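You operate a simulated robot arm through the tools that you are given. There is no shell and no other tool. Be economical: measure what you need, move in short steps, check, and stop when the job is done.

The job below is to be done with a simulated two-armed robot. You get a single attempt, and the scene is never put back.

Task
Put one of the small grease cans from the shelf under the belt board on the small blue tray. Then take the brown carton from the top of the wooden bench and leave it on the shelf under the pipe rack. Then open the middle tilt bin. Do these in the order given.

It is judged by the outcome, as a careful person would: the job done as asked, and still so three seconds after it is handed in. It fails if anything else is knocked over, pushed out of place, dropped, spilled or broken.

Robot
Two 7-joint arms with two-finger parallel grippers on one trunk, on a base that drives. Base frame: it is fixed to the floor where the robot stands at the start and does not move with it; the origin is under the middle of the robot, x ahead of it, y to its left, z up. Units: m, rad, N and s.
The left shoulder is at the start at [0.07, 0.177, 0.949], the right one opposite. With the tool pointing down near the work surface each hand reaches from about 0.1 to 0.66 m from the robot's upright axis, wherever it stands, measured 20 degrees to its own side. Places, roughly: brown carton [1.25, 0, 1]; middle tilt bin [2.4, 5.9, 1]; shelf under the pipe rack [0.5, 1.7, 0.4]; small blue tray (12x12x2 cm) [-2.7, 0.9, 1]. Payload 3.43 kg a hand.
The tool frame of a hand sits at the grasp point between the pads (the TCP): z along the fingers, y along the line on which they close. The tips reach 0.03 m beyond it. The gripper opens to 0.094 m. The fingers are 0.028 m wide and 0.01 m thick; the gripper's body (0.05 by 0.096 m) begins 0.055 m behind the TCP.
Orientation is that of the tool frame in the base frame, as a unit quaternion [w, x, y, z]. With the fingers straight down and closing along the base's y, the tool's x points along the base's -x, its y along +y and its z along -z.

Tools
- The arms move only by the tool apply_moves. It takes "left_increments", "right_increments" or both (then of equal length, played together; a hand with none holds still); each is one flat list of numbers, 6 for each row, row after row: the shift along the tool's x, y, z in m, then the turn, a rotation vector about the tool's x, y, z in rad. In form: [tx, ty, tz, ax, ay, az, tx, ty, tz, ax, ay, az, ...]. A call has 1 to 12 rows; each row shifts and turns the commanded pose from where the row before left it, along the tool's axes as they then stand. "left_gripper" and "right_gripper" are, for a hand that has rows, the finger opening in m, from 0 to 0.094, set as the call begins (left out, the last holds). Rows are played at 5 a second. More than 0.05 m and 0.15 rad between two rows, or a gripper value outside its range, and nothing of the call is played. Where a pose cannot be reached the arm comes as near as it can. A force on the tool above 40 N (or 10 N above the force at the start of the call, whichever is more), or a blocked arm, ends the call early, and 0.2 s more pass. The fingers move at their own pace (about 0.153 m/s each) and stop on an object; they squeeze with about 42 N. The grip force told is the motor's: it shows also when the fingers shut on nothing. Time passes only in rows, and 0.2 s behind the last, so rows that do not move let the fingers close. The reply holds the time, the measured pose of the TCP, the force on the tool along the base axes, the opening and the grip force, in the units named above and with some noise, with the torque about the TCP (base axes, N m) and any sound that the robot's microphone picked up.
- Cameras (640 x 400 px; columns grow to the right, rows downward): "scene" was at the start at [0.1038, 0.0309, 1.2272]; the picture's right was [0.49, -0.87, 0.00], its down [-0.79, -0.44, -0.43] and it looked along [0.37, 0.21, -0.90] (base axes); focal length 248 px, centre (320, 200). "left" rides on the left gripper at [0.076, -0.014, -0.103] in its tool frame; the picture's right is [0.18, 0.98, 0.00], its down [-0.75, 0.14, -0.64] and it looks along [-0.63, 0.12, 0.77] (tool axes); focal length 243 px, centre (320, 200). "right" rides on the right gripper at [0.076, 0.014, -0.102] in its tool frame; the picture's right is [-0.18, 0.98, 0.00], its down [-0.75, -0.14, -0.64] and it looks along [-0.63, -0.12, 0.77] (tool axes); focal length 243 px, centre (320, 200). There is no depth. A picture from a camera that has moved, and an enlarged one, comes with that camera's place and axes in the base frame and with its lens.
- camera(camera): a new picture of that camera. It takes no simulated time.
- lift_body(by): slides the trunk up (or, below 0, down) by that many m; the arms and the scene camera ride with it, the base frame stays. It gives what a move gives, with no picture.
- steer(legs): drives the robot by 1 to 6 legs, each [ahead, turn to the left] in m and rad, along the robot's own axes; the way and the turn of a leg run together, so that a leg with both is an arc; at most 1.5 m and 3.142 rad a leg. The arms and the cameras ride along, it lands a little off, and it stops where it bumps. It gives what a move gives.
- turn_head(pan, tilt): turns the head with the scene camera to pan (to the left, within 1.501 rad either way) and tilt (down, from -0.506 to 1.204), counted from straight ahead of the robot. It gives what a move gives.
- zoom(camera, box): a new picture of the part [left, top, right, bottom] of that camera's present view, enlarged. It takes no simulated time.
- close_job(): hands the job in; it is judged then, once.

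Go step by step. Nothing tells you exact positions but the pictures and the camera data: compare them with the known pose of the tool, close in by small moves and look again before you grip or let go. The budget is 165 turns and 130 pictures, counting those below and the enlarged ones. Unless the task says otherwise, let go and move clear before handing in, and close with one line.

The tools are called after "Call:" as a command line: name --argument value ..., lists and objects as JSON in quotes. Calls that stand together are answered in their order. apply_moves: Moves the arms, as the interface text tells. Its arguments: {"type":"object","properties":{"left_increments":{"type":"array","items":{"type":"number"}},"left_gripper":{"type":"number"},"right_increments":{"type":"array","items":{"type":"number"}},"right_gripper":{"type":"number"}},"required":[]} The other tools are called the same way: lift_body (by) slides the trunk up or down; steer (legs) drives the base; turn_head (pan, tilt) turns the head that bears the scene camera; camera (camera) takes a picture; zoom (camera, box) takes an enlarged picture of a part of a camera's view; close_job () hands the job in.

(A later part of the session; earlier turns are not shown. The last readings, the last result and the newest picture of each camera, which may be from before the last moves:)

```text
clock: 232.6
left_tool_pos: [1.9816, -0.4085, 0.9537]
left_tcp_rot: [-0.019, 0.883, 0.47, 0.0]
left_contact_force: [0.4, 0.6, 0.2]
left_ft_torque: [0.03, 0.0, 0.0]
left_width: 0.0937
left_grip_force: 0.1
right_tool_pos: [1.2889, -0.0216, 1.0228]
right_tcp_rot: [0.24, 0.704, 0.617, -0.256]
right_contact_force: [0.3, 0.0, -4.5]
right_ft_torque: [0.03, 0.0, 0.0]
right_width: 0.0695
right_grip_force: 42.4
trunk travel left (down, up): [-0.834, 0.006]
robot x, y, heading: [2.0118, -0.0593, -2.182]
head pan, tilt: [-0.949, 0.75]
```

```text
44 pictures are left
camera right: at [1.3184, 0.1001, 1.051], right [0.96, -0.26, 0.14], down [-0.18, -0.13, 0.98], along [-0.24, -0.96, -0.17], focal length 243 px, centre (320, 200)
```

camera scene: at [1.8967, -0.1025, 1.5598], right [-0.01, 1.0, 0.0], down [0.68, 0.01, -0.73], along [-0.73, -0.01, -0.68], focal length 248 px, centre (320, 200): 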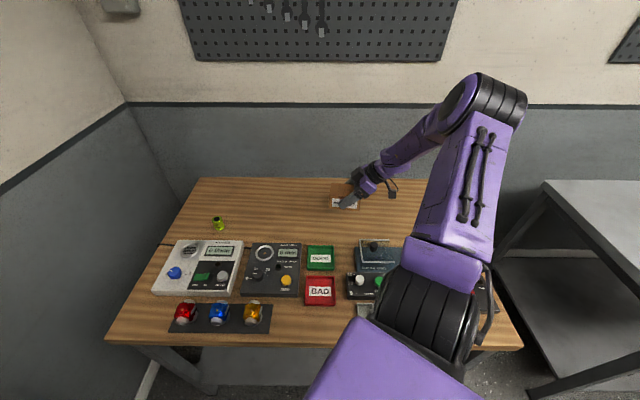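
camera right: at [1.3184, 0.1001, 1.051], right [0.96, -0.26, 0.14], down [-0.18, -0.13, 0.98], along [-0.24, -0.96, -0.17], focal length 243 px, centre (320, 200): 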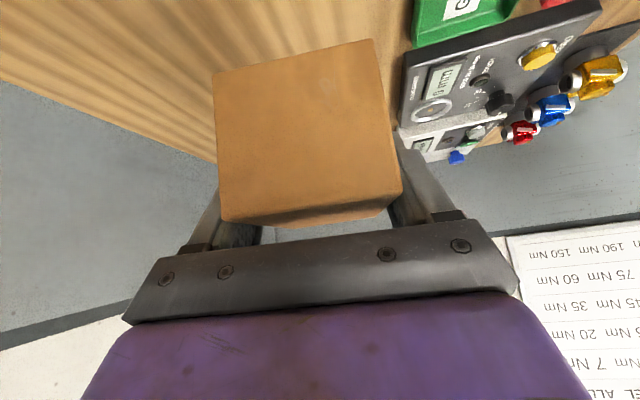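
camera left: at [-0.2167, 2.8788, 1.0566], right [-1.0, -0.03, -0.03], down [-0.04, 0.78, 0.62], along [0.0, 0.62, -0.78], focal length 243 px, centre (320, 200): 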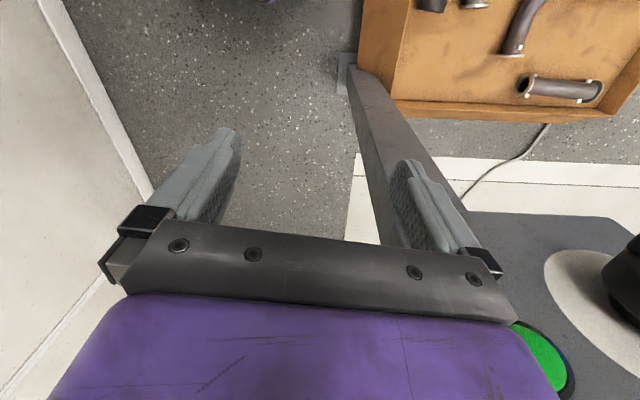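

Carton is gripped and lifted. Raise further and back away from the bench.

Call:
apply_moves --right_increments '[-0.026, 0, -0.03, 0, 0, 0, -0.026, 0, -0.03, 0, 0, 0]'

Call:
steer --legs '[[-0.35, 0]]'

Call:
camera --camera "scene"

```text
clock: 233.2
left_tool_pos: [1.983, -0.4087, 0.956]
left_tcp_rot: [-0.02, 0.883, 0.47, 0.0]
left_contact_force: [0.0, 0.2, -0.3]
left_ft_torque: [0.0, 0.0, 0.02]
left_width: 0.094
left_grip_force: 0.0
right_tool_pos: [1.2871, -0.0226, 1.1003]
right_tcp_rot: [0.239, 0.705, 0.617, -0.256]
right_contact_force: [0.2, -0.2, -4.3]
right_ft_torque: [0.05, 0.02, 0.01]
right_width: 0.0691
right_grip_force: 41.5
trunk travel left (down, up): [-0.834, 0.006]
robot x, y, heading: [2.0053, -0.0598, -2.178]
head pan, tilt: [-0.949, 0.75]
```

```text
clock: 235.4
left_tool_pos: [2.1783, -0.125, 0.955]
left_tcp_rot: [-0.02, 0.882, 0.471, 0.001]
left_contact_force: [0.3, -0.3, -0.6]
left_ft_torque: [0.02, -0.02, 0.03]
left_width: 0.0938
left_grip_force: 0.1
right_tool_pos: [1.4806, 0.2591, 1.0987]
right_tcp_rot: [0.241, 0.704, 0.618, -0.255]
right_contact_force: [0.4, -1.2, -4.5]
right_ft_torque: [0.01, 0.01, 0.01]
right_width: 0.0693
right_grip_force: 41.6
trunk travel left (down, up): [-0.834, 0.006]
robot x, y, heading: [2.2078, 0.2216, -2.174]
head pan, tilt: [-0.949, 0.75]
```

```text
43 pictures are left
camera scene: at [2.0908, 0.1795, 1.5596], right [-0.02, 1.0, 0.0], down [0.68, 0.01, -0.73], along [-0.73, -0.01, -0.68], focal length 248 px, centre (320, 200)
```

scene: 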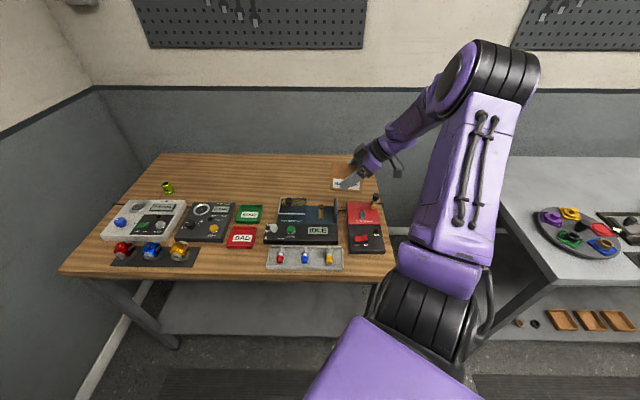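

Call:
steer --legs '[[-0.3, 0]]'

Call:
apply_moves --right_increments '[-0.0223, 0.0373, 0.0205, 0, 0, 0, -0.0223, 0.0373, 0.0205, 0, 0, 0, -0.0223, 0.0373, 0.0205, 0, 0, 0, -0.0223, 0.0373, 0.0205, 0, 0, 0, -0.0223, 0.0373, 0.0205, 0, 0, 0, -0.0223, 0.0373, 0.0205, 0, 0, 0, -0.0223, 0.0373, 0.0205, 0, 0, 0, -0.0223, 0.0373, 0.0205, 0, 0, 0, -0.0223, 0.0373, 0.0205, 0, 0, 0, -0.0223, 0.0373, 0.0205, 0, 0, 0, -0.0223, 0.0373, 0.0205, 0, 0, 0]'

```text
clock: 237.4
left_tool_pos: [2.3442, 0.1179, 0.9551]
left_tcp_rot: [-0.02, 0.883, 0.469, 0.001]
left_contact_force: [0.3, -0.2, -0.9]
left_ft_torque: [0.03, 0.02, -0.01]
left_width: 0.0942
left_grip_force: 0.0
right_tool_pos: [1.6506, 0.5054, 1.0991]
right_tcp_rot: [0.239, 0.706, 0.616, -0.255]
right_contact_force: [0.6, 0.2, -5.3]
right_ft_torque: [-0.01, 0.0, 0.02]
right_width: 0.0691
right_grip_force: 42.2
trunk travel left (down, up): [-0.834, 0.006]
robot x, y, heading: [2.3729, 0.4641, -2.179]
head pan, tilt: [-0.949, 0.75]
```

```text
clock: 239.8
left_tool_pos: [2.3458, 0.1159, 0.9547]
left_tcp_rot: [-0.02, 0.883, 0.47, 0.0]
left_contact_force: [0.9, -0.1, 0.3]
left_ft_torque: [0.03, 0.01, -0.01]
left_width: 0.094
left_grip_force: 0.1
right_tool_pos: [2.0184, 0.1221, 1.0992]
right_tcp_rot: [0.238, 0.706, 0.616, -0.256]
right_contact_force: [0.9, -0.9, -3.4]
right_ft_torque: [0.04, 0.03, 0.02]
right_width: 0.0694
right_grip_force: 42.2
trunk travel left (down, up): [-0.834, 0.006]
robot x, y, heading: [2.3679, 0.4642, -2.187]
head pan, tilt: [-0.949, 0.75]
```

Carton is tucked in front. Turn toward +y and drive up the aisle.

Call:
steer --legs '[[0, -2.526], [1.5, 0], [1.5, 0], [1.5, 0]]'

Call:
turn_head --pan 0.0 --tilt 0.45

Call:
camera --camera "scene"

```text
clock: 267.2
left_tool_pos: [2.3966, 5.2271, 0.9567]
left_tcp_rot: [0.004, -0.701, 0.713, -0.018]
left_contact_force: [0.0, -0.2, -1.1]
left_ft_torque: [-0.01, 0.0, 0.01]
left_width: 0.0939
left_grip_force: 0.1
right_tool_pos: [2.6741, 5.4022, 1.1006]
right_tcp_rot: [-0.177, 0.791, -0.501, -0.303]
right_contact_force: [-0.5, -1.1, -4.8]
right_ft_torque: [-0.04, -0.02, -0.01]
right_width: 0.0691
right_grip_force: 42.0
trunk travel left (down, up): [-0.834, 0.006]
robot x, y, heading: [2.5626, 4.9212, 1.535]
head pan, tilt: [-0.949, 0.75]
```

```text
clock: 268.5
left_tool_pos: [2.3951, 5.2285, 0.9549]
left_tcp_rot: [0.005, -0.701, 0.713, -0.019]
left_contact_force: [0.6, 0.0, -0.3]
left_ft_torque: [-0.01, -0.01, 0.02]
left_width: 0.094
left_grip_force: 0.1
right_tool_pos: [2.6741, 5.4017, 1.1002]
right_tcp_rot: [-0.176, 0.792, -0.501, -0.303]
right_contact_force: [-0.8, 0.4, -5.1]
right_ft_torque: [0.0, -0.01, 0.01]
right_width: 0.0692
right_grip_force: 42.2
trunk travel left (down, up): [-0.834, 0.006]
robot x, y, heading: [2.5657, 4.9227, 1.536]
head pan, tilt: [0.0, 0.45]
```

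```text
42 pictures are left
camera scene: at [2.5675, 5.0654, 1.5862], right [1.0, -0.04, 0.0], down [-0.02, -0.44, -0.9], along [0.03, 0.9, -0.44], focal length 248 px, centre (320, 200)
```

scene: 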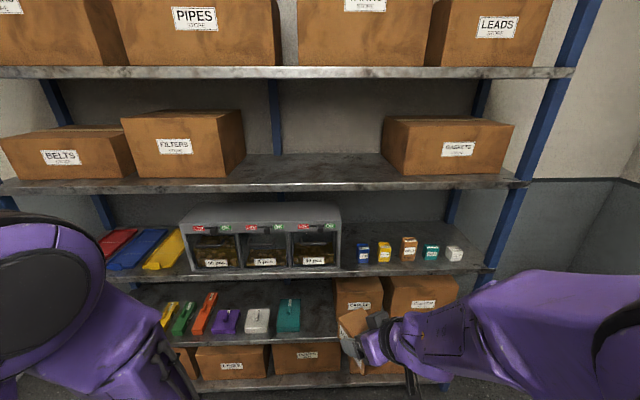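

The three tilt bins are right here on the rack; I take one close look now for later.

Call:
zoom --camera "scene" --box '[170, 190, 362, 290]'

```text
3.33 times, centred on (266, 240) of scene
camera zoom: at [2.5675, 5.0654, 1.5862], right [1.0, -0.04, 0.0], down [-0.02, -0.44, -0.9], along [0.03, 0.9, -0.44], focal length 825 px, centre (500, 67)
```

zoom: 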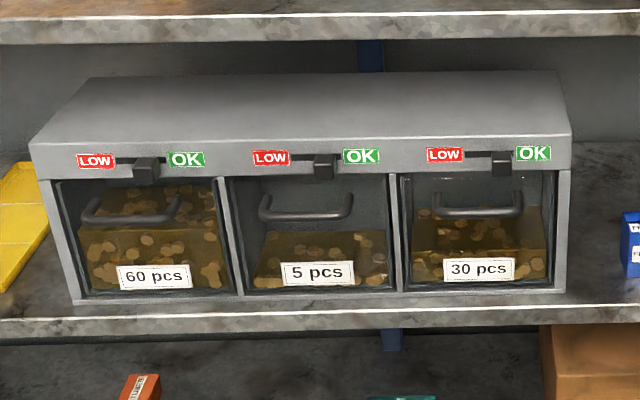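

Noted: middle bin "5 pcs" with a bar handle. Now take the carton back through the doorway.

Call:
steer --legs '[[0, 1.441], [1.3, 0], [1.0, 0]]'

Call:
steer --legs '[[0, 1.735]]'

Call:
turn_head --pan 0.0 --tilt 0.35

Call:
camera --camera "scene"

```text
clock: 283.2
left_tool_pos: [-0.0028, 5.1234, 0.9556]
left_tcp_rot: [-0.016, 0.998, -0.061, 0.01]
left_contact_force: [-0.9, 0.4, 0.0]
left_ft_torque: [-0.04, 0.04, 0.0]
left_width: 0.094
left_grip_force: 0.0
right_tool_pos: [-0.1475, 5.4189, 1.1002]
right_tcp_rot: [0.07, 0.924, 0.157, -0.343]
right_contact_force: [0.1, 0.4, -4.8]
right_ft_torque: [0.02, 0.0, 0.02]
right_width: 0.0693
right_grip_force: 42.0
trunk travel left (down, up): [-0.834, 0.006]
robot x, y, heading: [0.3189, 5.2562, 3.003]
head pan, tilt: [0.0, 0.45]
```

```text
clock: 287.8
left_tool_pos: [0.4993, 4.9594, 0.9553]
left_tcp_rot: [-0.018, 0.696, 0.718, -0.005]
left_contact_force: [1.7, 0.4, -0.5]
left_ft_torque: [-0.01, 0.01, 0.02]
left_width: 0.0939
left_grip_force: 0.1
right_tool_pos: [0.2289, 4.7716, 1.0992]
right_tcp_rot: [0.307, 0.481, 0.803, -0.17]
right_contact_force: [-0.1, 0.7, -2.8]
right_ft_torque: [0.05, 0.05, -0.03]
right_width: 0.0691
right_grip_force: 42.3
trunk travel left (down, up): [-0.834, 0.006]
robot x, y, heading: [0.315, 5.2549, -1.554]
head pan, tilt: [0.0, 0.45]
```

```text
clock: 288.4
left_tool_pos: [0.5009, 4.961, 0.9554]
left_tcp_rot: [-0.018, 0.696, 0.718, -0.005]
left_contact_force: [0.0, 0.4, 0.3]
left_ft_torque: [0.02, 0.03, 0.03]
left_width: 0.0939
left_grip_force: 0.1
right_tool_pos: [0.23, 4.7721, 1.0996]
right_tcp_rot: [0.306, 0.482, 0.803, -0.17]
right_contact_force: [-0.7, -0.7, -5.2]
right_ft_torque: [0.04, 0.01, 0.03]
right_width: 0.0692
right_grip_force: 41.6
trunk travel left (down, up): [-0.834, 0.006]
robot x, y, heading: [0.3167, 5.2597, -1.555]
head pan, tilt: [0.0, 0.351]
```

```text
40 pictures are left
camera scene: at [0.3206, 5.1144, 1.5954], right [-1.0, -0.01, 0.0], down [-0.01, 0.34, -0.94], along [0.01, -0.94, -0.34], focal length 248 px, centre (320, 200)
```

scene: 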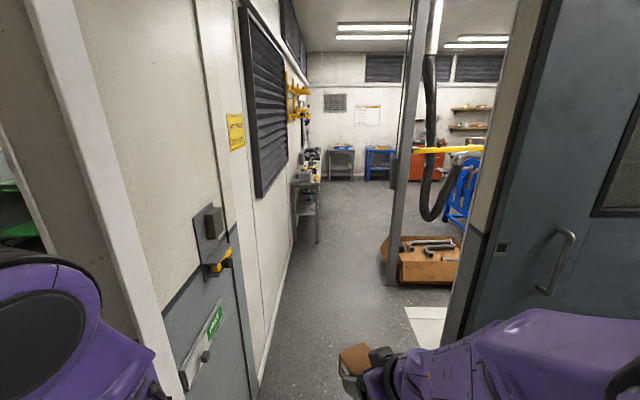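

Call:
steer --legs '[[0, -0.065], [1.3, 0], [0.75, 0]]'

Call:
turn_head --pan -0.4 --tilt 0.5

Call:
camera --camera "scene"

```text
clock: 299.1
left_tool_pos: [0.3899, 2.9064, 0.9555]
left_tcp_rot: [-0.019, 0.715, 0.699, -0.004]
left_contact_force: [-0.7, -0.2, 0.0]
left_ft_torque: [0.0, -0.01, -0.02]
left_width: 0.094
left_grip_force: 0.1
right_tool_pos: [0.1089, 2.7323, 1.0996]
right_tcp_rot: [0.302, 0.502, 0.791, -0.178]
right_contact_force: [0.7, -0.2, -3.4]
right_ft_torque: [0.03, 0.02, 0.02]
right_width: 0.0693
right_grip_force: 41.5
trunk travel left (down, up): [-0.834, 0.006]
robot x, y, heading: [0.2241, 3.2091, -1.612]
head pan, tilt: [0.0, 0.351]
```

```text
clock: 299.9
left_tool_pos: [0.3893, 2.9055, 0.9549]
left_tcp_rot: [-0.019, 0.714, 0.7, -0.004]
left_contact_force: [0.6, 0.1, 1.1]
left_ft_torque: [-0.01, -0.02, -0.03]
left_width: 0.094
left_grip_force: 0.1
right_tool_pos: [0.1085, 2.7326, 1.0982]
right_tcp_rot: [0.301, 0.503, 0.79, -0.178]
right_contact_force: [0.1, 0.2, -4.1]
right_ft_torque: [0.03, 0.03, 0.0]
right_width: 0.0692
right_grip_force: 41.8
trunk travel left (down, up): [-0.834, 0.006]
robot x, y, heading: [0.2253, 3.2079, -1.612]
head pan, tilt: [-0.4, 0.499]
```

```text
39 pictures are left
camera scene: at [0.1832, 3.0795, 1.5818], right [-0.91, 0.42, 0.0], down [0.2, 0.43, -0.88], along [-0.37, -0.8, -0.48], focal length 248 px, centre (320, 200)
```

scene: 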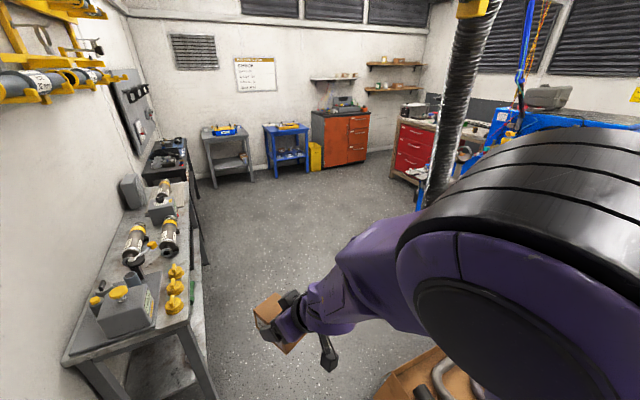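

Call:
steer --legs '[[0.36, 0], [0, -0.48], [0.45, 0], [0, 0.25], [0.72, 0]]'

Call:
turn_head --pan 1.2 --tilt 0.7

Call:
camera --camera "scene"

```text
clock: 310.4
left_tool_pos: [-0.1287, 1.4284, 0.956]
left_tcp_rot: [-0.019, 0.794, 0.607, -0.002]
left_contact_force: [0.6, 0.1, -0.5]
left_ft_torque: [-0.03, 0.04, 0.0]
left_width: 0.0938
left_grip_force: 0.1
right_tool_pos: [-0.442, 1.3277, 1.1008]
right_tcp_rot: [0.278, 0.595, 0.723, -0.213]
right_contact_force: [0.0, -0.2, -4.5]
right_ft_torque: [0.03, 0.02, -0.02]
right_width: 0.0691
right_grip_force: 42.0
trunk travel left (down, up): [-0.834, 0.006]
robot x, y, heading: [-0.2167, 1.7638, -1.851]
head pan, tilt: [-0.4, 0.499]
```

```text
clock: 312.0
left_tool_pos: [-0.13, 1.428, 0.9562]
left_tcp_rot: [-0.02, 0.794, 0.607, -0.002]
left_contact_force: [-0.3, 0.4, -0.8]
left_ft_torque: [0.0, -0.02, 0.01]
left_width: 0.0942
left_grip_force: 0.0
right_tool_pos: [-0.4438, 1.3278, 1.0991]
right_tcp_rot: [0.277, 0.595, 0.723, -0.213]
right_contact_force: [0.5, 0.1, -4.1]
right_ft_torque: [0.06, -0.04, -0.02]
right_width: 0.0693
right_grip_force: 41.9
trunk travel left (down, up): [-0.834, 0.006]
robot x, y, heading: [-0.2211, 1.7637, -1.857]
head pan, tilt: [1.201, 0.7]
```

```text
38 pictures are left
camera scene: at [-0.163, 1.6659, 1.5641], right [-0.61, -0.79, 0.0], down [-0.51, 0.39, -0.76], along [0.61, -0.46, -0.64], focal length 248 px, centre (320, 200)
```

scene: 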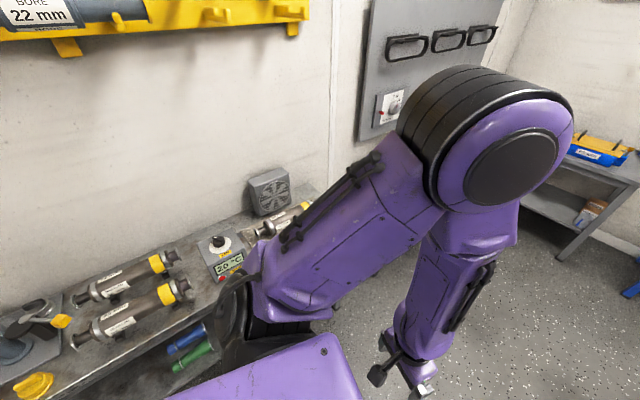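

Call:
steer --legs '[[0, 1.857], [-0.25, 0]]'

Call:
lift_body --by -0.45

Call:
turn_head --pan 0.05 --tilt 0.55

Call:
camera --camera "scene"

Call:
camera --camera "left"

```text
clock: 318.4
left_tool_pos: [-0.1694, 1.9448, 0.9552]
left_tcp_rot: [-0.009, -0.027, 0.999, -0.017]
left_contact_force: [0.7, -0.5, 0.2]
left_ft_torque: [0.0, 0.03, 0.0]
left_width: 0.0943
left_grip_force: 0.1
right_tool_pos: [0.0248, 1.6801, 1.099]
right_tcp_rot: [0.335, -0.238, 0.906, 0.101]
right_contact_force: [0.1, 0.5, -3.9]
right_ft_torque: [-0.01, 0.05, 0.04]
right_width: 0.069
right_grip_force: 41.8
trunk travel left (down, up): [-0.834, 0.006]
robot x, y, heading: [-0.4638, 1.7605, 0.032]
head pan, tilt: [1.201, 0.7]
```

```text
refused: -0.45 is not a number from -0.4 to 0.4
```

```text
clock: 319.7
left_tool_pos: [-0.1712, 1.946, 0.956]
left_tcp_rot: [-0.009, -0.028, 0.999, -0.017]
left_contact_force: [0.4, 0.1, -0.4]
left_ft_torque: [-0.02, -0.01, 0.0]
left_width: 0.0939
left_grip_force: 0.1
right_tool_pos: [0.0221, 1.681, 1.0989]
right_tcp_rot: [0.336, -0.238, 0.906, 0.1]
right_contact_force: [-0.8, -0.2, -4.2]
right_ft_torque: [-0.02, 0.05, 0.02]
right_width: 0.0693
right_grip_force: 41.8
trunk travel left (down, up): [-0.834, 0.006]
robot x, y, heading: [-0.4607, 1.7603, 0.037]
head pan, tilt: [0.051, 0.55]
```

```text
37 pictures are left
camera scene: at [-0.3233, 1.7679, 1.5772], right [0.09, -1.0, 0.0], down [-0.52, -0.05, -0.85], along [0.85, 0.08, -0.52], focal length 248 px, centre (320, 200)
```

scene: 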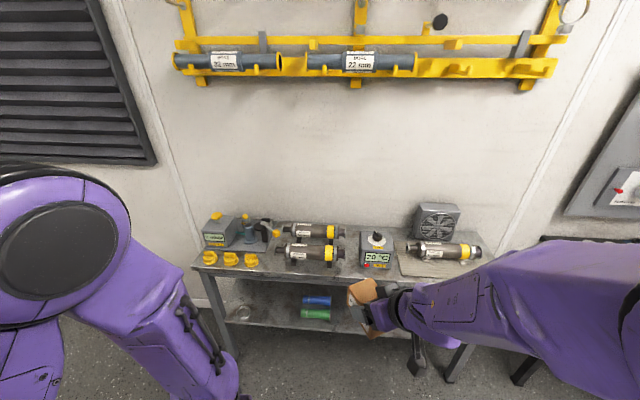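

```text
36 pictures are left
camera left: at [-0.2447, 1.931, 1.0608], right [-0.24, 0.97, -0.03], down [0.76, 0.2, 0.62], along [0.61, 0.13, -0.78], focal length 243 px, centre (320, 200)
```

left: 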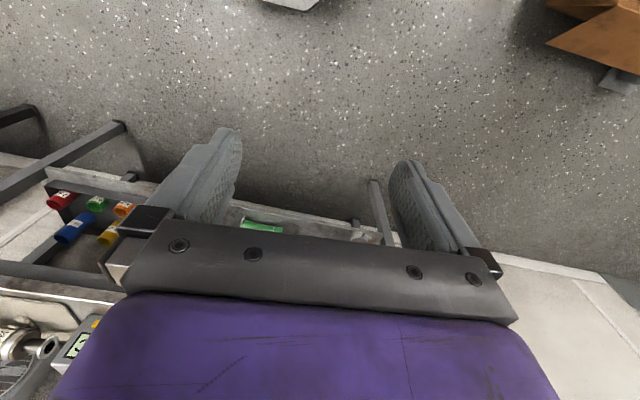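

Call:
lift_body --by -0.4

Call:
turn_head --pan 0.1 --tilt 0.45

Call:
camera --camera "scene"

Call:
camera --camera "right"

```text
clock: 323.6
left_tool_pos: [-0.1713, 1.9448, 0.5557]
left_tcp_rot: [-0.009, -0.027, 0.999, -0.018]
left_contact_force: [-0.1, -1.0, -0.1]
left_ft_torque: [-0.01, 0.01, 0.0]
left_width: 0.0943
left_grip_force: 0.0
right_tool_pos: [0.0238, 1.6803, 0.7007]
right_tcp_rot: [0.336, -0.238, 0.906, 0.101]
right_contact_force: [0.1, 0.4, -3.7]
right_ft_torque: [0.0, 0.01, 0.05]
right_width: 0.0692
right_grip_force: 41.7
trunk travel left (down, up): [-0.434, 0.406]
robot x, y, heading: [-0.4638, 1.7579, 0.04]
head pan, tilt: [0.051, 0.55]
```

```text
clock: 324.2
left_tool_pos: [-0.1723, 1.9451, 0.5553]
left_tcp_rot: [-0.009, -0.027, 0.999, -0.017]
left_contact_force: [0.4, -0.7, -0.1]
left_ft_torque: [-0.04, 0.03, -0.02]
left_width: 0.094
left_grip_force: 0.0
right_tool_pos: [0.0226, 1.6797, 0.6988]
right_tcp_rot: [0.336, -0.237, 0.906, 0.1]
right_contact_force: [0.6, -0.2, -5.2]
right_ft_torque: [-0.02, 0.05, -0.01]
right_width: 0.0691
right_grip_force: 42.2
trunk travel left (down, up): [-0.434, 0.406]
robot x, y, heading: [-0.4666, 1.7588, 0.037]
head pan, tilt: [0.099, 0.45]
```

```text
35 pictures are left
camera scene: at [-0.3215, 1.7724, 1.1862], right [0.14, -0.99, 0.0], down [-0.43, -0.06, -0.9], along [0.89, 0.12, -0.44], focal length 248 px, centre (320, 200)
```

scene: 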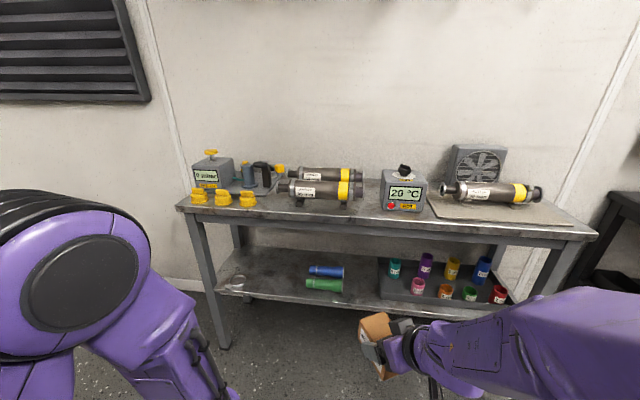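

```text
34 pictures are left
camera right: at [-0.092, 1.6293, 0.7276], right [-0.37, 0.92, 0.14], down [0.21, -0.07, 0.98], along [0.91, 0.39, -0.17], focal length 243 px, centre (320, 200)
```

right: 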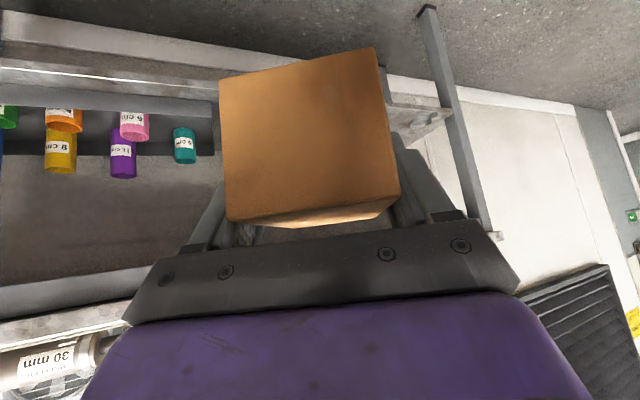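

The shelf has a free area around (0.46, 2.05) between the ring and the tubes. I lower the carton and sidestep to line up.

Call:
apply_moves --right_increments '[0.0307, -0.0011, 0.0352, 0, 0, 0, 0.0307, -0.0011, 0.0352, 0, 0, 0, 0.0307, -0.0011, 0.0352, 0, 0, 0]'

Call:
steer --legs '[[0, 0.62], [0.34, 0], [0, -0.657]]'

Call:
turn_head --pan 0.25 --tilt 0.6

Call:
camera --camera "scene"

```text
clock: 325.0
left_tool_pos: [-0.1705, 1.9452, 0.5551]
left_tcp_rot: [-0.009, -0.027, 0.999, -0.017]
left_contact_force: [-0.7, 0.7, -0.4]
left_ft_torque: [0.0, 0.01, -0.01]
left_width: 0.0942
left_grip_force: 0.0
right_tool_pos: [0.0329, 1.6734, 0.5685]
right_tcp_rot: [0.339, -0.214, 0.909, 0.117]
right_contact_force: [0.5, 0.0, -4.4]
right_ft_torque: [0.01, 0.04, 0.02]
right_width: 0.0693
right_grip_force: 42.3
right hand out of reach, approached as far as the arm can: row 3
trunk travel left (down, up): [-0.434, 0.406]
robot x, y, heading: [-0.4642, 1.7561, 0.04]
head pan, tilt: [0.099, 0.45]
```

```text
clock: 330.7
left_tool_pos: [0.1024, 2.1376, 0.5548]
left_tcp_rot: [-0.01, -0.008, 1.0, -0.017]
left_contact_force: [-0.2, -0.4, 0.3]
left_ft_torque: [0.01, -0.01, 0.01]
left_width: 0.0942
left_grip_force: 0.0
right_tool_pos: [0.2918, 1.8555, 0.5654]
right_tcp_rot: [0.338, -0.197, 0.914, 0.109]
right_contact_force: [-0.1, 0.0, -4.1]
right_ft_torque: [-0.04, 0.02, 0.01]
right_width: 0.0691
right_grip_force: 42.0
trunk travel left (down, up): [-0.434, 0.406]
robot x, y, heading: [-0.1971, 1.9611, -0.001]
head pan, tilt: [0.099, 0.45]
```

```text
clock: 331.4
left_tool_pos: [0.1022, 2.1377, 0.5556]
left_tcp_rot: [-0.009, -0.008, 1.0, -0.017]
left_contact_force: [-0.1, -0.5, -0.2]
left_ft_torque: [-0.01, -0.01, 0.01]
left_width: 0.094
left_grip_force: 0.0
right_tool_pos: [0.2926, 1.8545, 0.5655]
right_tcp_rot: [0.337, -0.194, 0.915, 0.109]
right_contact_force: [0.4, -1.0, -4.7]
right_ft_torque: [-0.05, 0.06, 0.01]
right_width: 0.0693
right_grip_force: 42.3
trunk travel left (down, up): [-0.434, 0.406]
robot x, y, heading: [-0.1968, 1.9604, -0.002]
head pan, tilt: [0.25, 0.6]
```

```text
33 pictures are left
camera scene: at [-0.0609, 1.983, 1.1727], right [0.25, -0.97, 0.0], down [-0.55, -0.14, -0.83], along [0.8, 0.2, -0.56], focal length 248 px, centre (320, 200)
```

scene: 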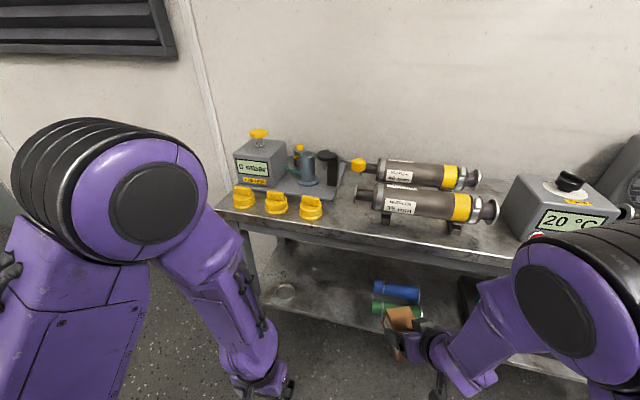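

Call:
apply_moves --right_increments '[0, 0, 0, 0, 0, -0.068, -0.0171, 0.0318, 0.0188, 0, 0, 0, -0.0171, 0.0318, 0.0188, 0, 0, 0, -0.0171, 0.0318, 0.0188, 0, 0, 0, -0.0171, 0.0318, 0.0188, 0, 0, 0, -0.0171, 0.0318, 0.0188, 0, 0, 0]' --left_increments '[0, 0.02, 0, 0, 0, 0, 0, 0.02, 0, 0, 0, 0, 0, 0.02, 0, 0, 0, 0, 0, 0.02, 0, 0, 0, 0, 0, 0.02, 0, 0, 0, 0, 0, 0.01, 0, 0, 0, 0]'

Call:
camera --camera "scene"

Call:
camera --camera "right"

```text
clock: 332.8
left_tool_pos: [0.1012, 2.2484, 0.5511]
left_tcp_rot: [-0.01, -0.007, 1.0, -0.017]
left_contact_force: [-1.2, -1.0, -0.1]
left_ft_torque: [0.01, 0.02, -0.02]
left_width: 0.094
left_grip_force: 0.0
right_tool_pos: [0.3927, 1.9942, 0.6037]
right_tcp_rot: [0.342, -0.216, 0.908, 0.111]
right_contact_force: [-0.3, 1.6, -4.3]
right_ft_torque: [-0.02, 0.03, 0.01]
right_width: 0.069
right_grip_force: 41.9
right hand out of reach, approached as far as the arm can: row 2, 3, 4, 5, 6
trunk travel left (down, up): [-0.434, 0.406]
robot x, y, heading: [-0.2017, 1.962, -0.005]
head pan, tilt: [0.25, 0.6]
```

```text
32 pictures are left
camera scene: at [-0.0607, 1.9836, 1.1726], right [0.25, -0.97, 0.0], down [-0.55, -0.14, -0.82], along [0.8, 0.2, -0.57], focal length 248 px, centre (320, 200)
```

scene: 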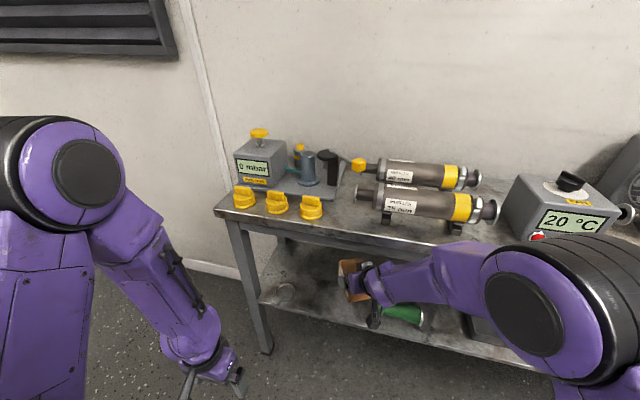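

```text
31 pictures are left
camera right: at [0.2756, 1.9458, 0.6301], right [-0.34, 0.93, 0.18], down [0.2, -0.11, 0.97], along [0.92, 0.36, -0.15], focal length 243 px, centre (320, 200)
```

right: 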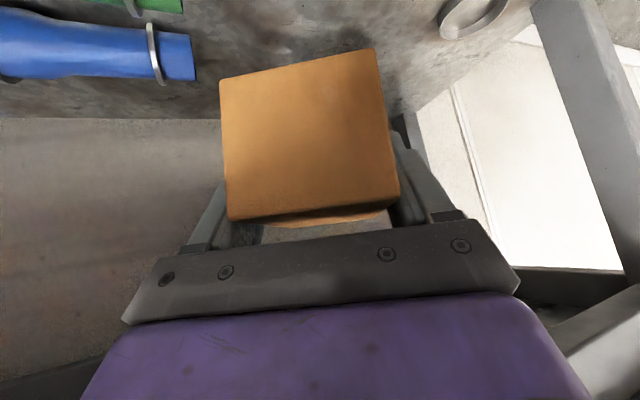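

Reach improves with the trunk lower; lower it 0.1 m, bringing the carton just above the shelf.

Call:
lift_body --by -0.1

Call:
camera --camera "right"

Call:
zoom --camera "scene" --box '[230, 180, 470, 340]'

```text
clock: 334.1
left_tool_pos: [0.0997, 2.2468, 0.4514]
left_tcp_rot: [-0.008, -0.008, 1.0, -0.016]
left_contact_force: [0.1, -0.3, 0.2]
left_ft_torque: [0.01, 0.0, 0.05]
left_width: 0.094
left_grip_force: 0.1
right_tool_pos: [0.3911, 1.9887, 0.4977]
right_tcp_rot: [0.339, -0.216, 0.909, 0.106]
right_contact_force: [0.1, 0.2, -4.6]
right_ft_torque: [0.0, 0.07, -0.04]
right_width: 0.0692
right_grip_force: 42.3
trunk travel left (down, up): [-0.334, 0.506]
robot x, y, heading: [-0.1987, 1.9637, -0.001]
head pan, tilt: [0.25, 0.6]
```

```text
30 pictures are left
camera right: at [0.2744, 1.9419, 0.5252], right [-0.33, 0.93, 0.17], down [0.21, -0.1, 0.97], along [0.92, 0.36, -0.16], focal length 243 px, centre (320, 200)
```

right: 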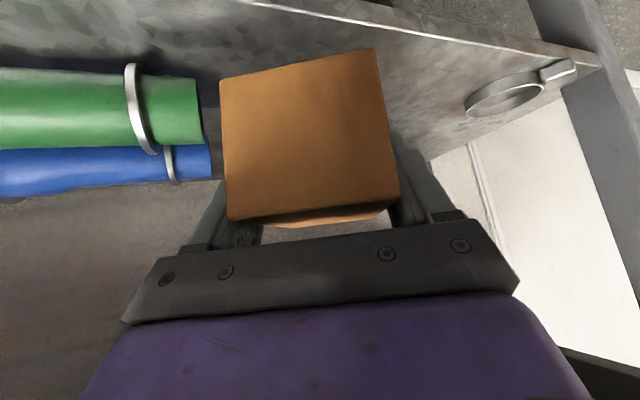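

```text
2.50 times, centred on (350, 260) of scene
camera zoom: at [-0.0611, 1.9832, 1.0727], right [0.25, -0.97, 0.0], down [-0.55, -0.14, -0.82], along [0.8, 0.2, -0.57], focal length 619 px, centre (245, 50)
```

zoom: 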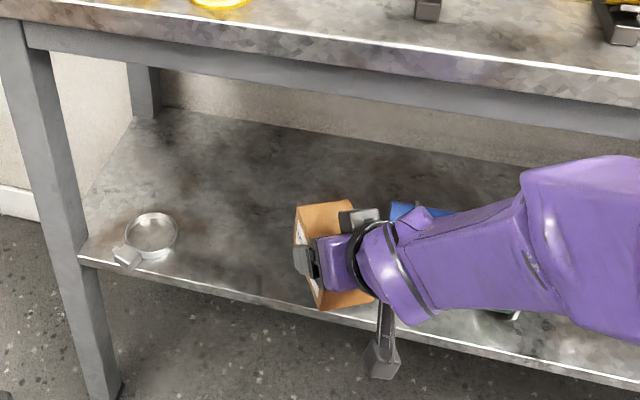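

Call:
apply_moves --right_increments '[-0.0193, 0.0102, 0.0378, 0, 0, 0, -0.0193, 0.0102, 0.0378, 0, 0, 0, 0, 0, 0, 0, 0, 0]'

Call:
camera --camera "right"

Call:
zoom --camera "scene" --box '[230, 180, 470, 340]'

```text
clock: 334.9
left_tool_pos: [0.1009, 2.2475, 0.452]
left_tcp_rot: [-0.01, -0.008, 1.0, -0.018]
left_contact_force: [-0.1, 0.3, -0.6]
left_ft_torque: [0.0, -0.02, 0.01]
left_width: 0.0941
left_grip_force: 0.0
right_tool_pos: [0.4434, 2.0442, 0.4677]
right_tcp_rot: [0.333, -0.234, 0.908, 0.105]
right_contact_force: [-0.8, 0.1, -4.2]
right_ft_torque: [0.0, 0.04, -0.02]
right_width: 0.0695
right_grip_force: 41.8
right hand out of reach, approached as far as the arm can: row 1, 2
trunk travel left (down, up): [-0.334, 0.506]
robot x, y, heading: [-0.2019, 1.9616, -0.001]
head pan, tilt: [0.25, 0.6]
```

```text
28 pictures are left
camera right: at [0.3281, 1.9947, 0.4956], right [-0.36, 0.92, 0.15], down [0.22, -0.08, 0.97], along [0.91, 0.39, -0.17], focal length 243 px, centre (320, 200)
```

right: 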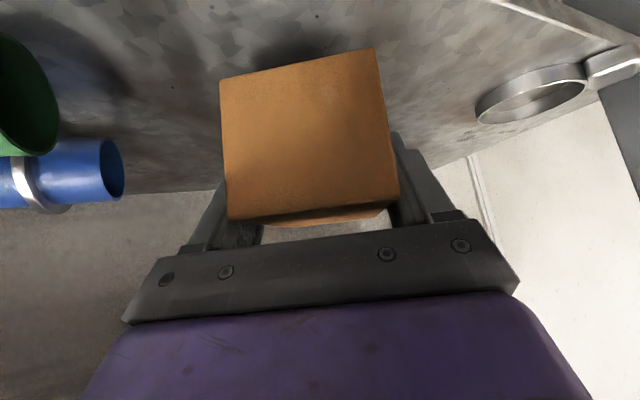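

```text
2.50 times, centred on (350, 260) of scene
camera zoom: at [-0.0609, 1.9834, 1.0727], right [0.25, -0.97, 0.0], down [-0.55, -0.14, -0.82], along [0.8, 0.2, -0.57], focal length 619 px, centre (245, 50)
```

zoom: 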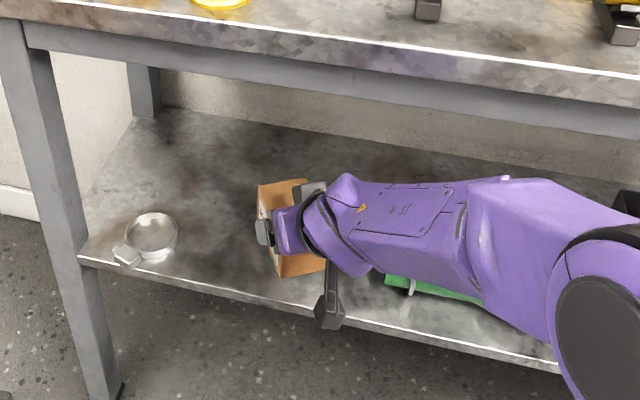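

Nearly level over the free spot. Nudge the base 2 cm forward, then lower slowly.

Call:
steer --legs '[[0.02, 0]]'

Call:
apply_moves --right_increments '[0.0086, 0, 0.0098, 0, 0, 0, 0, 0, 0, 0, 0, 0]'

```text
clock: 335.7
left_tool_pos: [0.1217, 2.2479, 0.451]
left_tcp_rot: [-0.011, -0.008, 1.0, -0.017]
left_contact_force: [1.1, 0.3, 0.3]
left_ft_torque: [0.01, 0.0, -0.02]
left_width: 0.0941
left_grip_force: 0.1
right_tool_pos: [0.4637, 2.0443, 0.4674]
right_tcp_rot: [0.333, -0.233, 0.908, 0.105]
right_contact_force: [-0.1, 0.4, -4.7]
right_ft_torque: [-0.02, 0.02, 0.0]
right_width: 0.0693
right_grip_force: 42.2
trunk travel left (down, up): [-0.334, 0.506]
robot x, y, heading: [-0.1788, 1.96, -0.003]
head pan, tilt: [0.25, 0.6]
```

```text
clock: 336.3
left_tool_pos: [0.1199, 2.2479, 0.4508]
left_tcp_rot: [-0.01, -0.007, 1.0, -0.016]
left_contact_force: [-0.8, -0.4, 0.3]
left_ft_torque: [0.04, -0.01, 0.03]
left_width: 0.0939
left_grip_force: 0.1
right_tool_pos: [0.4643, 2.0445, 0.4538]
right_tcp_rot: [0.334, -0.233, 0.908, 0.104]
right_contact_force: [-0.5, -0.3, -3.0]
right_ft_torque: [-0.02, 0.04, 0.0]
right_width: 0.069
right_grip_force: 42.1
trunk travel left (down, up): [-0.334, 0.506]
robot x, y, heading: [-0.1769, 1.959, 0.003]
head pan, tilt: [0.25, 0.6]
```

Call:
apply_moves --right_increments '[0.003, 0, 0.0034, 0, 0, 0, 0, 0, 0, 0, 0, 0]'

Call:
apply_moves --right_increments '[0.003, 0, 0.0034, 0, 0, 0, 0, 0, 0, 0, 0, 0]'

```text
clock: 336.9
left_tool_pos: [0.12, 2.2491, 0.4512]
left_tcp_rot: [-0.01, -0.008, 1.0, -0.016]
left_contact_force: [-0.2, 0.3, -0.9]
left_ft_torque: [0.01, -0.01, 0.0]
left_width: 0.0939
left_grip_force: 0.0
right_tool_pos: [0.462, 2.0455, 0.4507]
right_tcp_rot: [0.334, -0.233, 0.907, 0.105]
right_contact_force: [-0.1, 0.7, -3.8]
right_ft_torque: [0.0, 0.06, 0.03]
right_width: 0.0687
right_grip_force: 41.6
trunk travel left (down, up): [-0.334, 0.506]
robot x, y, heading: [-0.1782, 1.9605, -0.003]
head pan, tilt: [0.25, 0.6]
```

```text
clock: 337.5
left_tool_pos: [0.1194, 2.2486, 0.4504]
left_tcp_rot: [-0.009, -0.008, 1.0, -0.017]
left_contact_force: [-0.3, 0.2, -0.5]
left_ft_torque: [0.01, -0.02, -0.01]
left_width: 0.0942
left_grip_force: 0.0
right_tool_pos: [0.4636, 2.0445, 0.4456]
right_tcp_rot: [0.335, -0.233, 0.907, 0.105]
right_contact_force: [-0.3, 0.6, -3.4]
right_ft_torque: [-0.03, -0.04, 0.02]
right_width: 0.0692
right_grip_force: 41.6
trunk travel left (down, up): [-0.334, 0.506]
robot x, y, heading: [-0.1784, 1.9606, -0.004]
head pan, tilt: [0.25, 0.6]
```

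Call:
apply_moves --right_increments '[0.0025, 0, 0.0028, 0, 0, 0, 0, 0, 0, 0, 0, 0]'

Call:
apply_moves --right_increments '[0.002, 0, 0.0022, 0, 0, 0, 0, 0, 0, 0, 0, 0]'

Call:
camera --camera "right"

```text
clock: 338.1
left_tool_pos: [0.1186, 2.2482, 0.4517]
left_tcp_rot: [-0.009, -0.007, 1.0, -0.017]
left_contact_force: [-0.1, -0.5, 0.0]
left_ft_torque: [0.0, -0.02, 0.01]
left_width: 0.0941
left_grip_force: 0.1
right_tool_pos: [0.4626, 2.0435, 0.4444]
right_tcp_rot: [0.337, -0.233, 0.906, 0.104]
right_contact_force: [0.2, 1.0, 10.6]
right_ft_torque: [0.04, -1.03, 0.05]
right_width: 0.0694
right_grip_force: 42.5
trunk travel left (down, up): [-0.334, 0.506]
robot x, y, heading: [-0.1802, 1.9603, -0.005]
head pan, tilt: [0.25, 0.6]
```

```text
clock: 338.7
left_tool_pos: [0.1193, 2.2476, 0.4532]
left_tcp_rot: [-0.008, -0.008, 1.0, -0.017]
left_contact_force: [0.3, 0.1, -0.3]
left_ft_torque: [0.01, 0.0, -0.01]
left_width: 0.0941
left_grip_force: 0.0
right_tool_pos: [0.461, 2.0461, 0.4446]
right_tcp_rot: [0.339, -0.233, 0.906, 0.105]
right_contact_force: [-1.5, 0.2, 29.0]
right_ft_torque: [-0.98, -0.25, -0.35]
right_width: 0.0692
right_grip_force: 42.1
trunk travel left (down, up): [-0.334, 0.506]
robot x, y, heading: [-0.1772, 1.963, -0.0]
head pan, tilt: [0.25, 0.6]
```

```text
26 pictures are left
camera right: at [0.3469, 1.9959, 0.4713], right [-0.36, 0.92, 0.15], down [0.21, -0.08, 0.97], along [0.91, 0.39, -0.16], focal length 243 px, centre (320, 200)
```

right: 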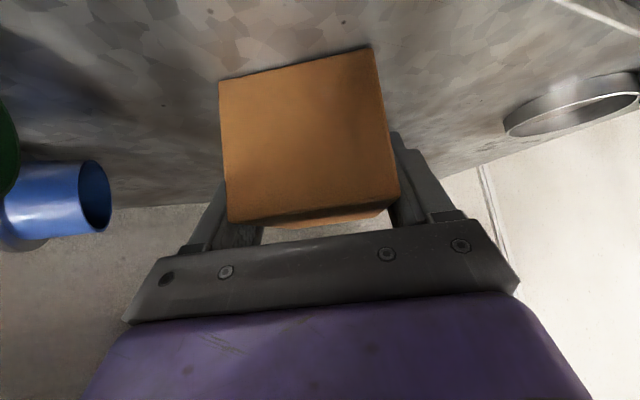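

Seated on the shelf. Relax the press, open, and withdraw along the finger direction.

Call:
apply_moves --right_increments '[-0.002, 0, -0.0022, 0, 0, 0, 0, 0, 0, 0, 0, 0]'

Call:
apply_moves --right_increments '[0, 0, 0, 0, 0, 0, 0, 0, 0, 0, 0, 0]' --right_gripper 0.09

Call:
apply_moves --right_increments '[0, 0, -0.025, 0, 0, 0, 0, 0, -0.025, 0, 0, 0, 0, 0, -0.025, 0, 0, 0, 0, 0, -0.025, 0, 0, 0]'

Call:
camera --camera "right"

```text
clock: 339.3
left_tool_pos: [0.1194, 2.2471, 0.4526]
left_tcp_rot: [-0.009, -0.008, 1.0, -0.017]
left_contact_force: [-0.2, 0.1, -0.3]
left_ft_torque: [-0.02, -0.01, 0.0]
left_width: 0.0942
left_grip_force: 0.0
right_tool_pos: [0.4609, 2.0445, 0.4443]
right_tcp_rot: [0.336, -0.233, 0.906, 0.105]
right_contact_force: [5.6, 4.0, 17.5]
right_ft_torque: [-0.19, -1.07, 0.21]
right_width: 0.0693
right_grip_force: 41.8
trunk travel left (down, up): [-0.334, 0.506]
robot x, y, heading: [-0.1776, 1.9572, -0.005]
head pan, tilt: [0.25, 0.6]
```

```text
clock: 339.9
left_tool_pos: [0.1186, 2.2477, 0.4506]
left_tcp_rot: [-0.009, -0.008, 1.0, -0.017]
left_contact_force: [0.1, 0.4, 0.6]
left_ft_torque: [-0.02, 0.0, 0.0]
left_width: 0.0944
left_grip_force: 0.1
right_tool_pos: [0.4619, 2.044, 0.4409]
right_tcp_rot: [0.333, -0.233, 0.908, 0.105]
right_contact_force: [0.4, -0.1, 0.3]
right_ft_torque: [0.04, 0.01, 0.01]
right_width: 0.0898
right_grip_force: 0.0
trunk travel left (down, up): [-0.334, 0.506]
robot x, y, heading: [-0.1772, 1.9589, -0.003]
head pan, tilt: [0.25, 0.6]
```

```text
clock: 340.9
left_tool_pos: [0.1196, 2.2484, 0.4503]
left_tcp_rot: [-0.009, -0.008, 1.0, -0.017]
left_contact_force: [1.1, 0.1, 0.9]
left_ft_torque: [-0.02, 0.02, 0.02]
left_width: 0.0941
left_grip_force: 0.1
right_tool_pos: [0.4054, 2.0121, 0.5197]
right_tcp_rot: [0.334, -0.233, 0.907, 0.105]
right_contact_force: [0.4, 0.4, 0.4]
right_ft_torque: [-0.01, -0.01, -0.02]
right_width: 0.0899
right_grip_force: 0.1
trunk travel left (down, up): [-0.334, 0.506]
robot x, y, heading: [-0.177, 1.962, -0.002]
head pan, tilt: [0.25, 0.6]
```

```text
25 pictures are left
camera right: at [0.2905, 1.9625, 0.5473], right [-0.36, 0.92, 0.16], down [0.22, -0.08, 0.97], along [0.91, 0.39, -0.17], focal length 243 px, centre (320, 200)
```

right: 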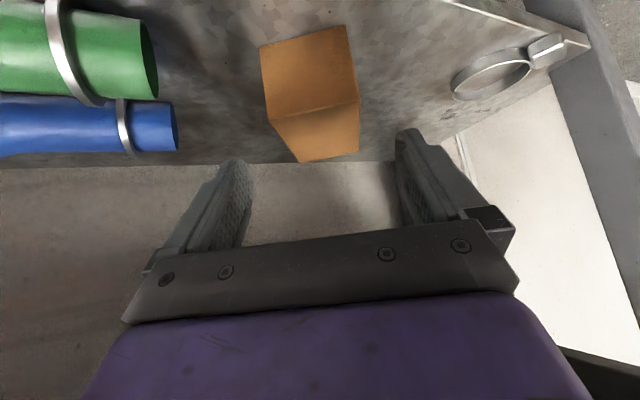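

Carton is resting on the shelf. Back off, raise the trunk and tuck the right hand for travel.

Call:
steer --legs '[[-0.17, 0]]'

Call:
lift_body --by 0.4

Call:
apply_moves --right_increments '[0.0, 0.018, -0.035, 0, 0, 0, 0.01, -0.01, -0.03, 0, 0, 0, 0.01, -0.01, -0.03, 0, 0, 0, 0.015, -0.02, -0.02, 0, 0, 0, 0.015, -0.02, -0.02, 0, 0, 0]'

Call:
turn_head --pan 0.2 --tilt 0.75

Call:
camera --camera "scene"

```text
clock: 342.4
left_tool_pos: [-0.0497, 2.2482, 0.4508]
left_tcp_rot: [-0.01, -0.008, 1.0, -0.016]
left_contact_force: [-0.5, -0.3, -0.6]
left_ft_torque: [0.0, -0.02, 0.01]
left_width: 0.0939
left_grip_force: 0.0
right_tool_pos: [0.2376, 2.0132, 0.5191]
right_tcp_rot: [0.334, -0.234, 0.907, 0.106]
right_contact_force: [-0.1, 0.5, -0.2]
right_ft_torque: [0.0, -0.03, 0.02]
right_width: 0.09
right_grip_force: 0.2
trunk travel left (down, up): [-0.334, 0.506]
robot x, y, heading: [-0.347, 1.9609, 0.003]
head pan, tilt: [0.25, 0.6]
```

```text
clock: 346.2
left_tool_pos: [-0.0478, 2.2474, 0.8517]
left_tcp_rot: [-0.01, -0.008, 1.0, -0.016]
left_contact_force: [-0.8, -0.4, 1.1]
left_ft_torque: [-0.03, -0.02, 0.0]
left_width: 0.0939
left_grip_force: 0.0
right_tool_pos: [0.2386, 2.0132, 0.9186]
right_tcp_rot: [0.334, -0.233, 0.907, 0.105]
right_contact_force: [-0.5, -1.1, 0.0]
right_ft_torque: [0.0, -0.03, 0.01]
right_width: 0.0898
right_grip_force: 0.0
trunk travel left (down, up): [-0.734, 0.106]
robot x, y, heading: [-0.346, 1.9592, -0.001]
head pan, tilt: [0.25, 0.6]
```

```text
clock: 347.4
left_tool_pos: [-0.0492, 2.2462, 0.8515]
left_tcp_rot: [-0.01, -0.008, 1.0, -0.016]
left_contact_force: [-0.3, -0.1, -0.4]
left_ft_torque: [-0.03, 0.01, 0.02]
left_width: 0.094
left_grip_force: 0.0
right_tool_pos: [0.1504, 1.9094, 0.9861]
right_tcp_rot: [0.333, -0.233, 0.907, 0.106]
right_contact_force: [-0.6, -0.3, -0.2]
right_ft_torque: [-0.01, -0.01, 0.0]
right_width: 0.0903
right_grip_force: 0.0
trunk travel left (down, up): [-0.734, 0.106]
robot x, y, heading: [-0.3485, 1.9601, -0.005]
head pan, tilt: [0.25, 0.6]
```

```text
clock: 348.1
left_tool_pos: [-0.0487, 2.2482, 0.8511]
left_tcp_rot: [-0.01, -0.008, 1.0, -0.017]
left_contact_force: [-0.4, 0.7, -0.4]
left_ft_torque: [-0.01, 0.0, -0.01]
left_width: 0.094
left_grip_force: 0.1
right_tool_pos: [0.1516, 1.9108, 0.9857]
right_tcp_rot: [0.334, -0.233, 0.907, 0.104]
right_contact_force: [0.5, 0.1, -1.0]
right_ft_torque: [0.0, -0.04, -0.02]
right_width: 0.0899
right_grip_force: 0.0
trunk travel left (down, up): [-0.734, 0.106]
robot x, y, heading: [-0.3451, 1.9604, -0.0]
head pan, tilt: [0.201, 0.75]
```

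```text
24 pictures are left
camera scene: at [-0.2143, 1.9784, 1.4599], right [0.2, -0.98, 0.0], down [-0.67, -0.14, -0.73], along [0.72, 0.15, -0.68], focal length 248 px, centre (320, 200)
```

scene: 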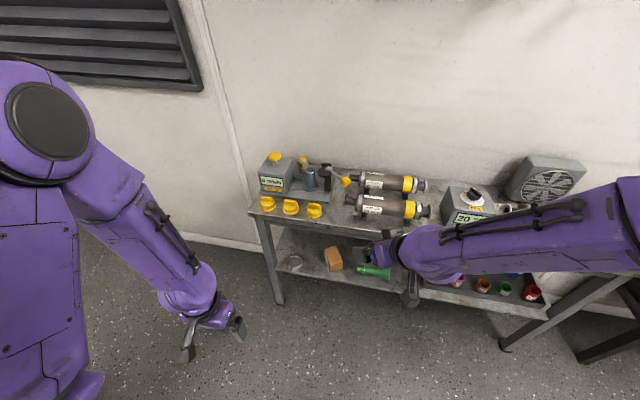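

Call:
apply_moves --left_increments '[0, -0.03, 0, 0, 0, 0, 0, -0.03, 0, 0, 0, 0, 0, -0.03, 0, 0, 0, 0, 0, -0.02, 0, 0, 0, 0]'

Call:
steer --legs '[[0, 0.957], [0.6, 0], [0, 0.14], [0.5, 0]]'

Call:
steer --legs '[[0, 0.37], [0.7, 0], [0, 0.09], [1.5, 0]]'

```text
clock: 349.1
left_tool_pos: [-0.0474, 2.1359, 0.854]
left_tcp_rot: [-0.01, -0.009, 1.0, -0.017]
left_contact_force: [0.1, -0.4, 0.3]
left_ft_torque: [0.04, 0.01, -0.02]
left_width: 0.0942
left_grip_force: 0.0
right_tool_pos: [0.1501, 1.9099, 0.9857]
right_tcp_rot: [0.334, -0.233, 0.907, 0.105]
right_contact_force: [0.3, -0.8, -1.0]
right_ft_torque: [0.0, -0.03, 0.01]
right_width: 0.09
right_grip_force: 0.1
trunk travel left (down, up): [-0.734, 0.106]
robot x, y, heading: [-0.3483, 1.9618, -0.004]
head pan, tilt: [0.201, 0.75]
```

```text
clock: 358.1
left_tool_pos: [0.1988, 3.2487, 0.8542]
left_tcp_rot: [0.001, -0.53, 0.848, -0.019]
left_contact_force: [0.4, 0.7, -1.0]
left_ft_torque: [0.03, 0.04, 0.02]
left_width: 0.094
left_grip_force: 0.2
right_tool_pos: [0.4925, 3.3217, 0.9866]
right_tcp_rot: [-0.23, 0.673, -0.651, -0.264]
right_contact_force: [-0.3, -0.6, -0.1]
right_ft_torque: [-0.02, -0.01, 0.0]
right_width: 0.09
right_grip_force: 0.0
trunk travel left (down, up): [-0.734, 0.106]
robot x, y, heading: [0.2256, 2.9006, 1.097]
head pan, tilt: [0.201, 0.75]
```

```text
clock: 370.6
left_tool_pos: [0.1588, 5.4101, 0.8534]
left_tcp_rot: [0.005, -0.706, 0.708, -0.019]
left_contact_force: [0.0, -0.5, 1.2]
left_ft_torque: [-0.02, -0.02, -0.01]
left_width: 0.094
left_grip_force: 0.0
right_tool_pos: [0.3907, 5.6047, 0.9852]
right_tcp_rot: [-0.165, 0.802, -0.485, -0.309]
right_contact_force: [0.3, -0.3, 1.0]
right_ft_torque: [-0.02, 0.0, 0.0]
right_width: 0.0897
right_grip_force: 0.1
trunk travel left (down, up): [-0.734, 0.106]
robot x, y, heading: [0.3258, 5.1092, 1.551]
head pan, tilt: [0.201, 0.75]
```

Through the doorway. Heading to the rack with the tilt bins.

Call:
steer --legs '[[0.17, 0], [0, -1.571], [0.8, 0], [0, -0.15], [1.42, 0], [0, 1.741]]'

Call:
turn_head --pan 0.15 --tilt 0.5

Call:
camera --camera "scene"

```text
clock: 391.4
left_tool_pos: [2.372, 5.326, 0.8541]
left_tcp_rot: [-0.006, 0.716, -0.698, 0.018]
left_contact_force: [-0.6, 0.3, 0.5]
left_ft_torque: [-0.02, 0.03, 0.0]
left_width: 0.0939
left_grip_force: 0.0
right_tool_pos: [2.5983, 5.526, 0.9855]
right_tcp_rot: [-0.159, 0.809, -0.473, -0.311]
right_contact_force: [-0.5, -0.2, -0.1]
right_ft_torque: [0.05, -0.02, 0.02]
right_width: 0.0901
right_grip_force: 0.0
trunk travel left (down, up): [-0.734, 0.106]
robot x, y, heading: [2.5519, 5.0291, 1.579]
head pan, tilt: [0.201, 0.75]
```

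```text
clock: 392.2
left_tool_pos: [2.3707, 5.3246, 0.8544]
left_tcp_rot: [-0.005, 0.716, -0.697, 0.019]
left_contact_force: [0.2, 0.0, 0.0]
left_ft_torque: [-0.01, 0.0, -0.02]
left_width: 0.094
left_grip_force: 0.0
right_tool_pos: [2.596, 5.5279, 0.9861]
right_tcp_rot: [-0.16, 0.809, -0.473, -0.311]
right_contact_force: [0.8, -0.2, 0.1]
right_ft_torque: [0.02, 0.0, 0.01]
right_width: 0.0899
right_grip_force: 0.1
trunk travel left (down, up): [-0.734, 0.106]
robot x, y, heading: [2.554, 5.0284, 1.574]
head pan, tilt: [0.15, 0.499]
```

```text
23 pictures are left
camera scene: at [2.537, 5.1693, 1.4818], right [0.99, 0.16, 0.0], down [0.08, -0.47, -0.88], along [-0.14, 0.87, -0.48], focal length 248 px, centre (320, 200)
```

scene: 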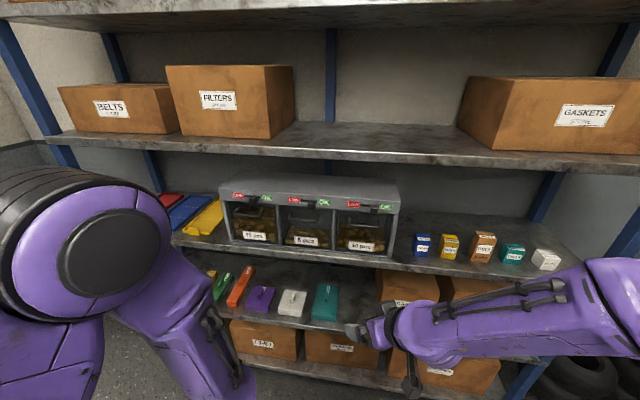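

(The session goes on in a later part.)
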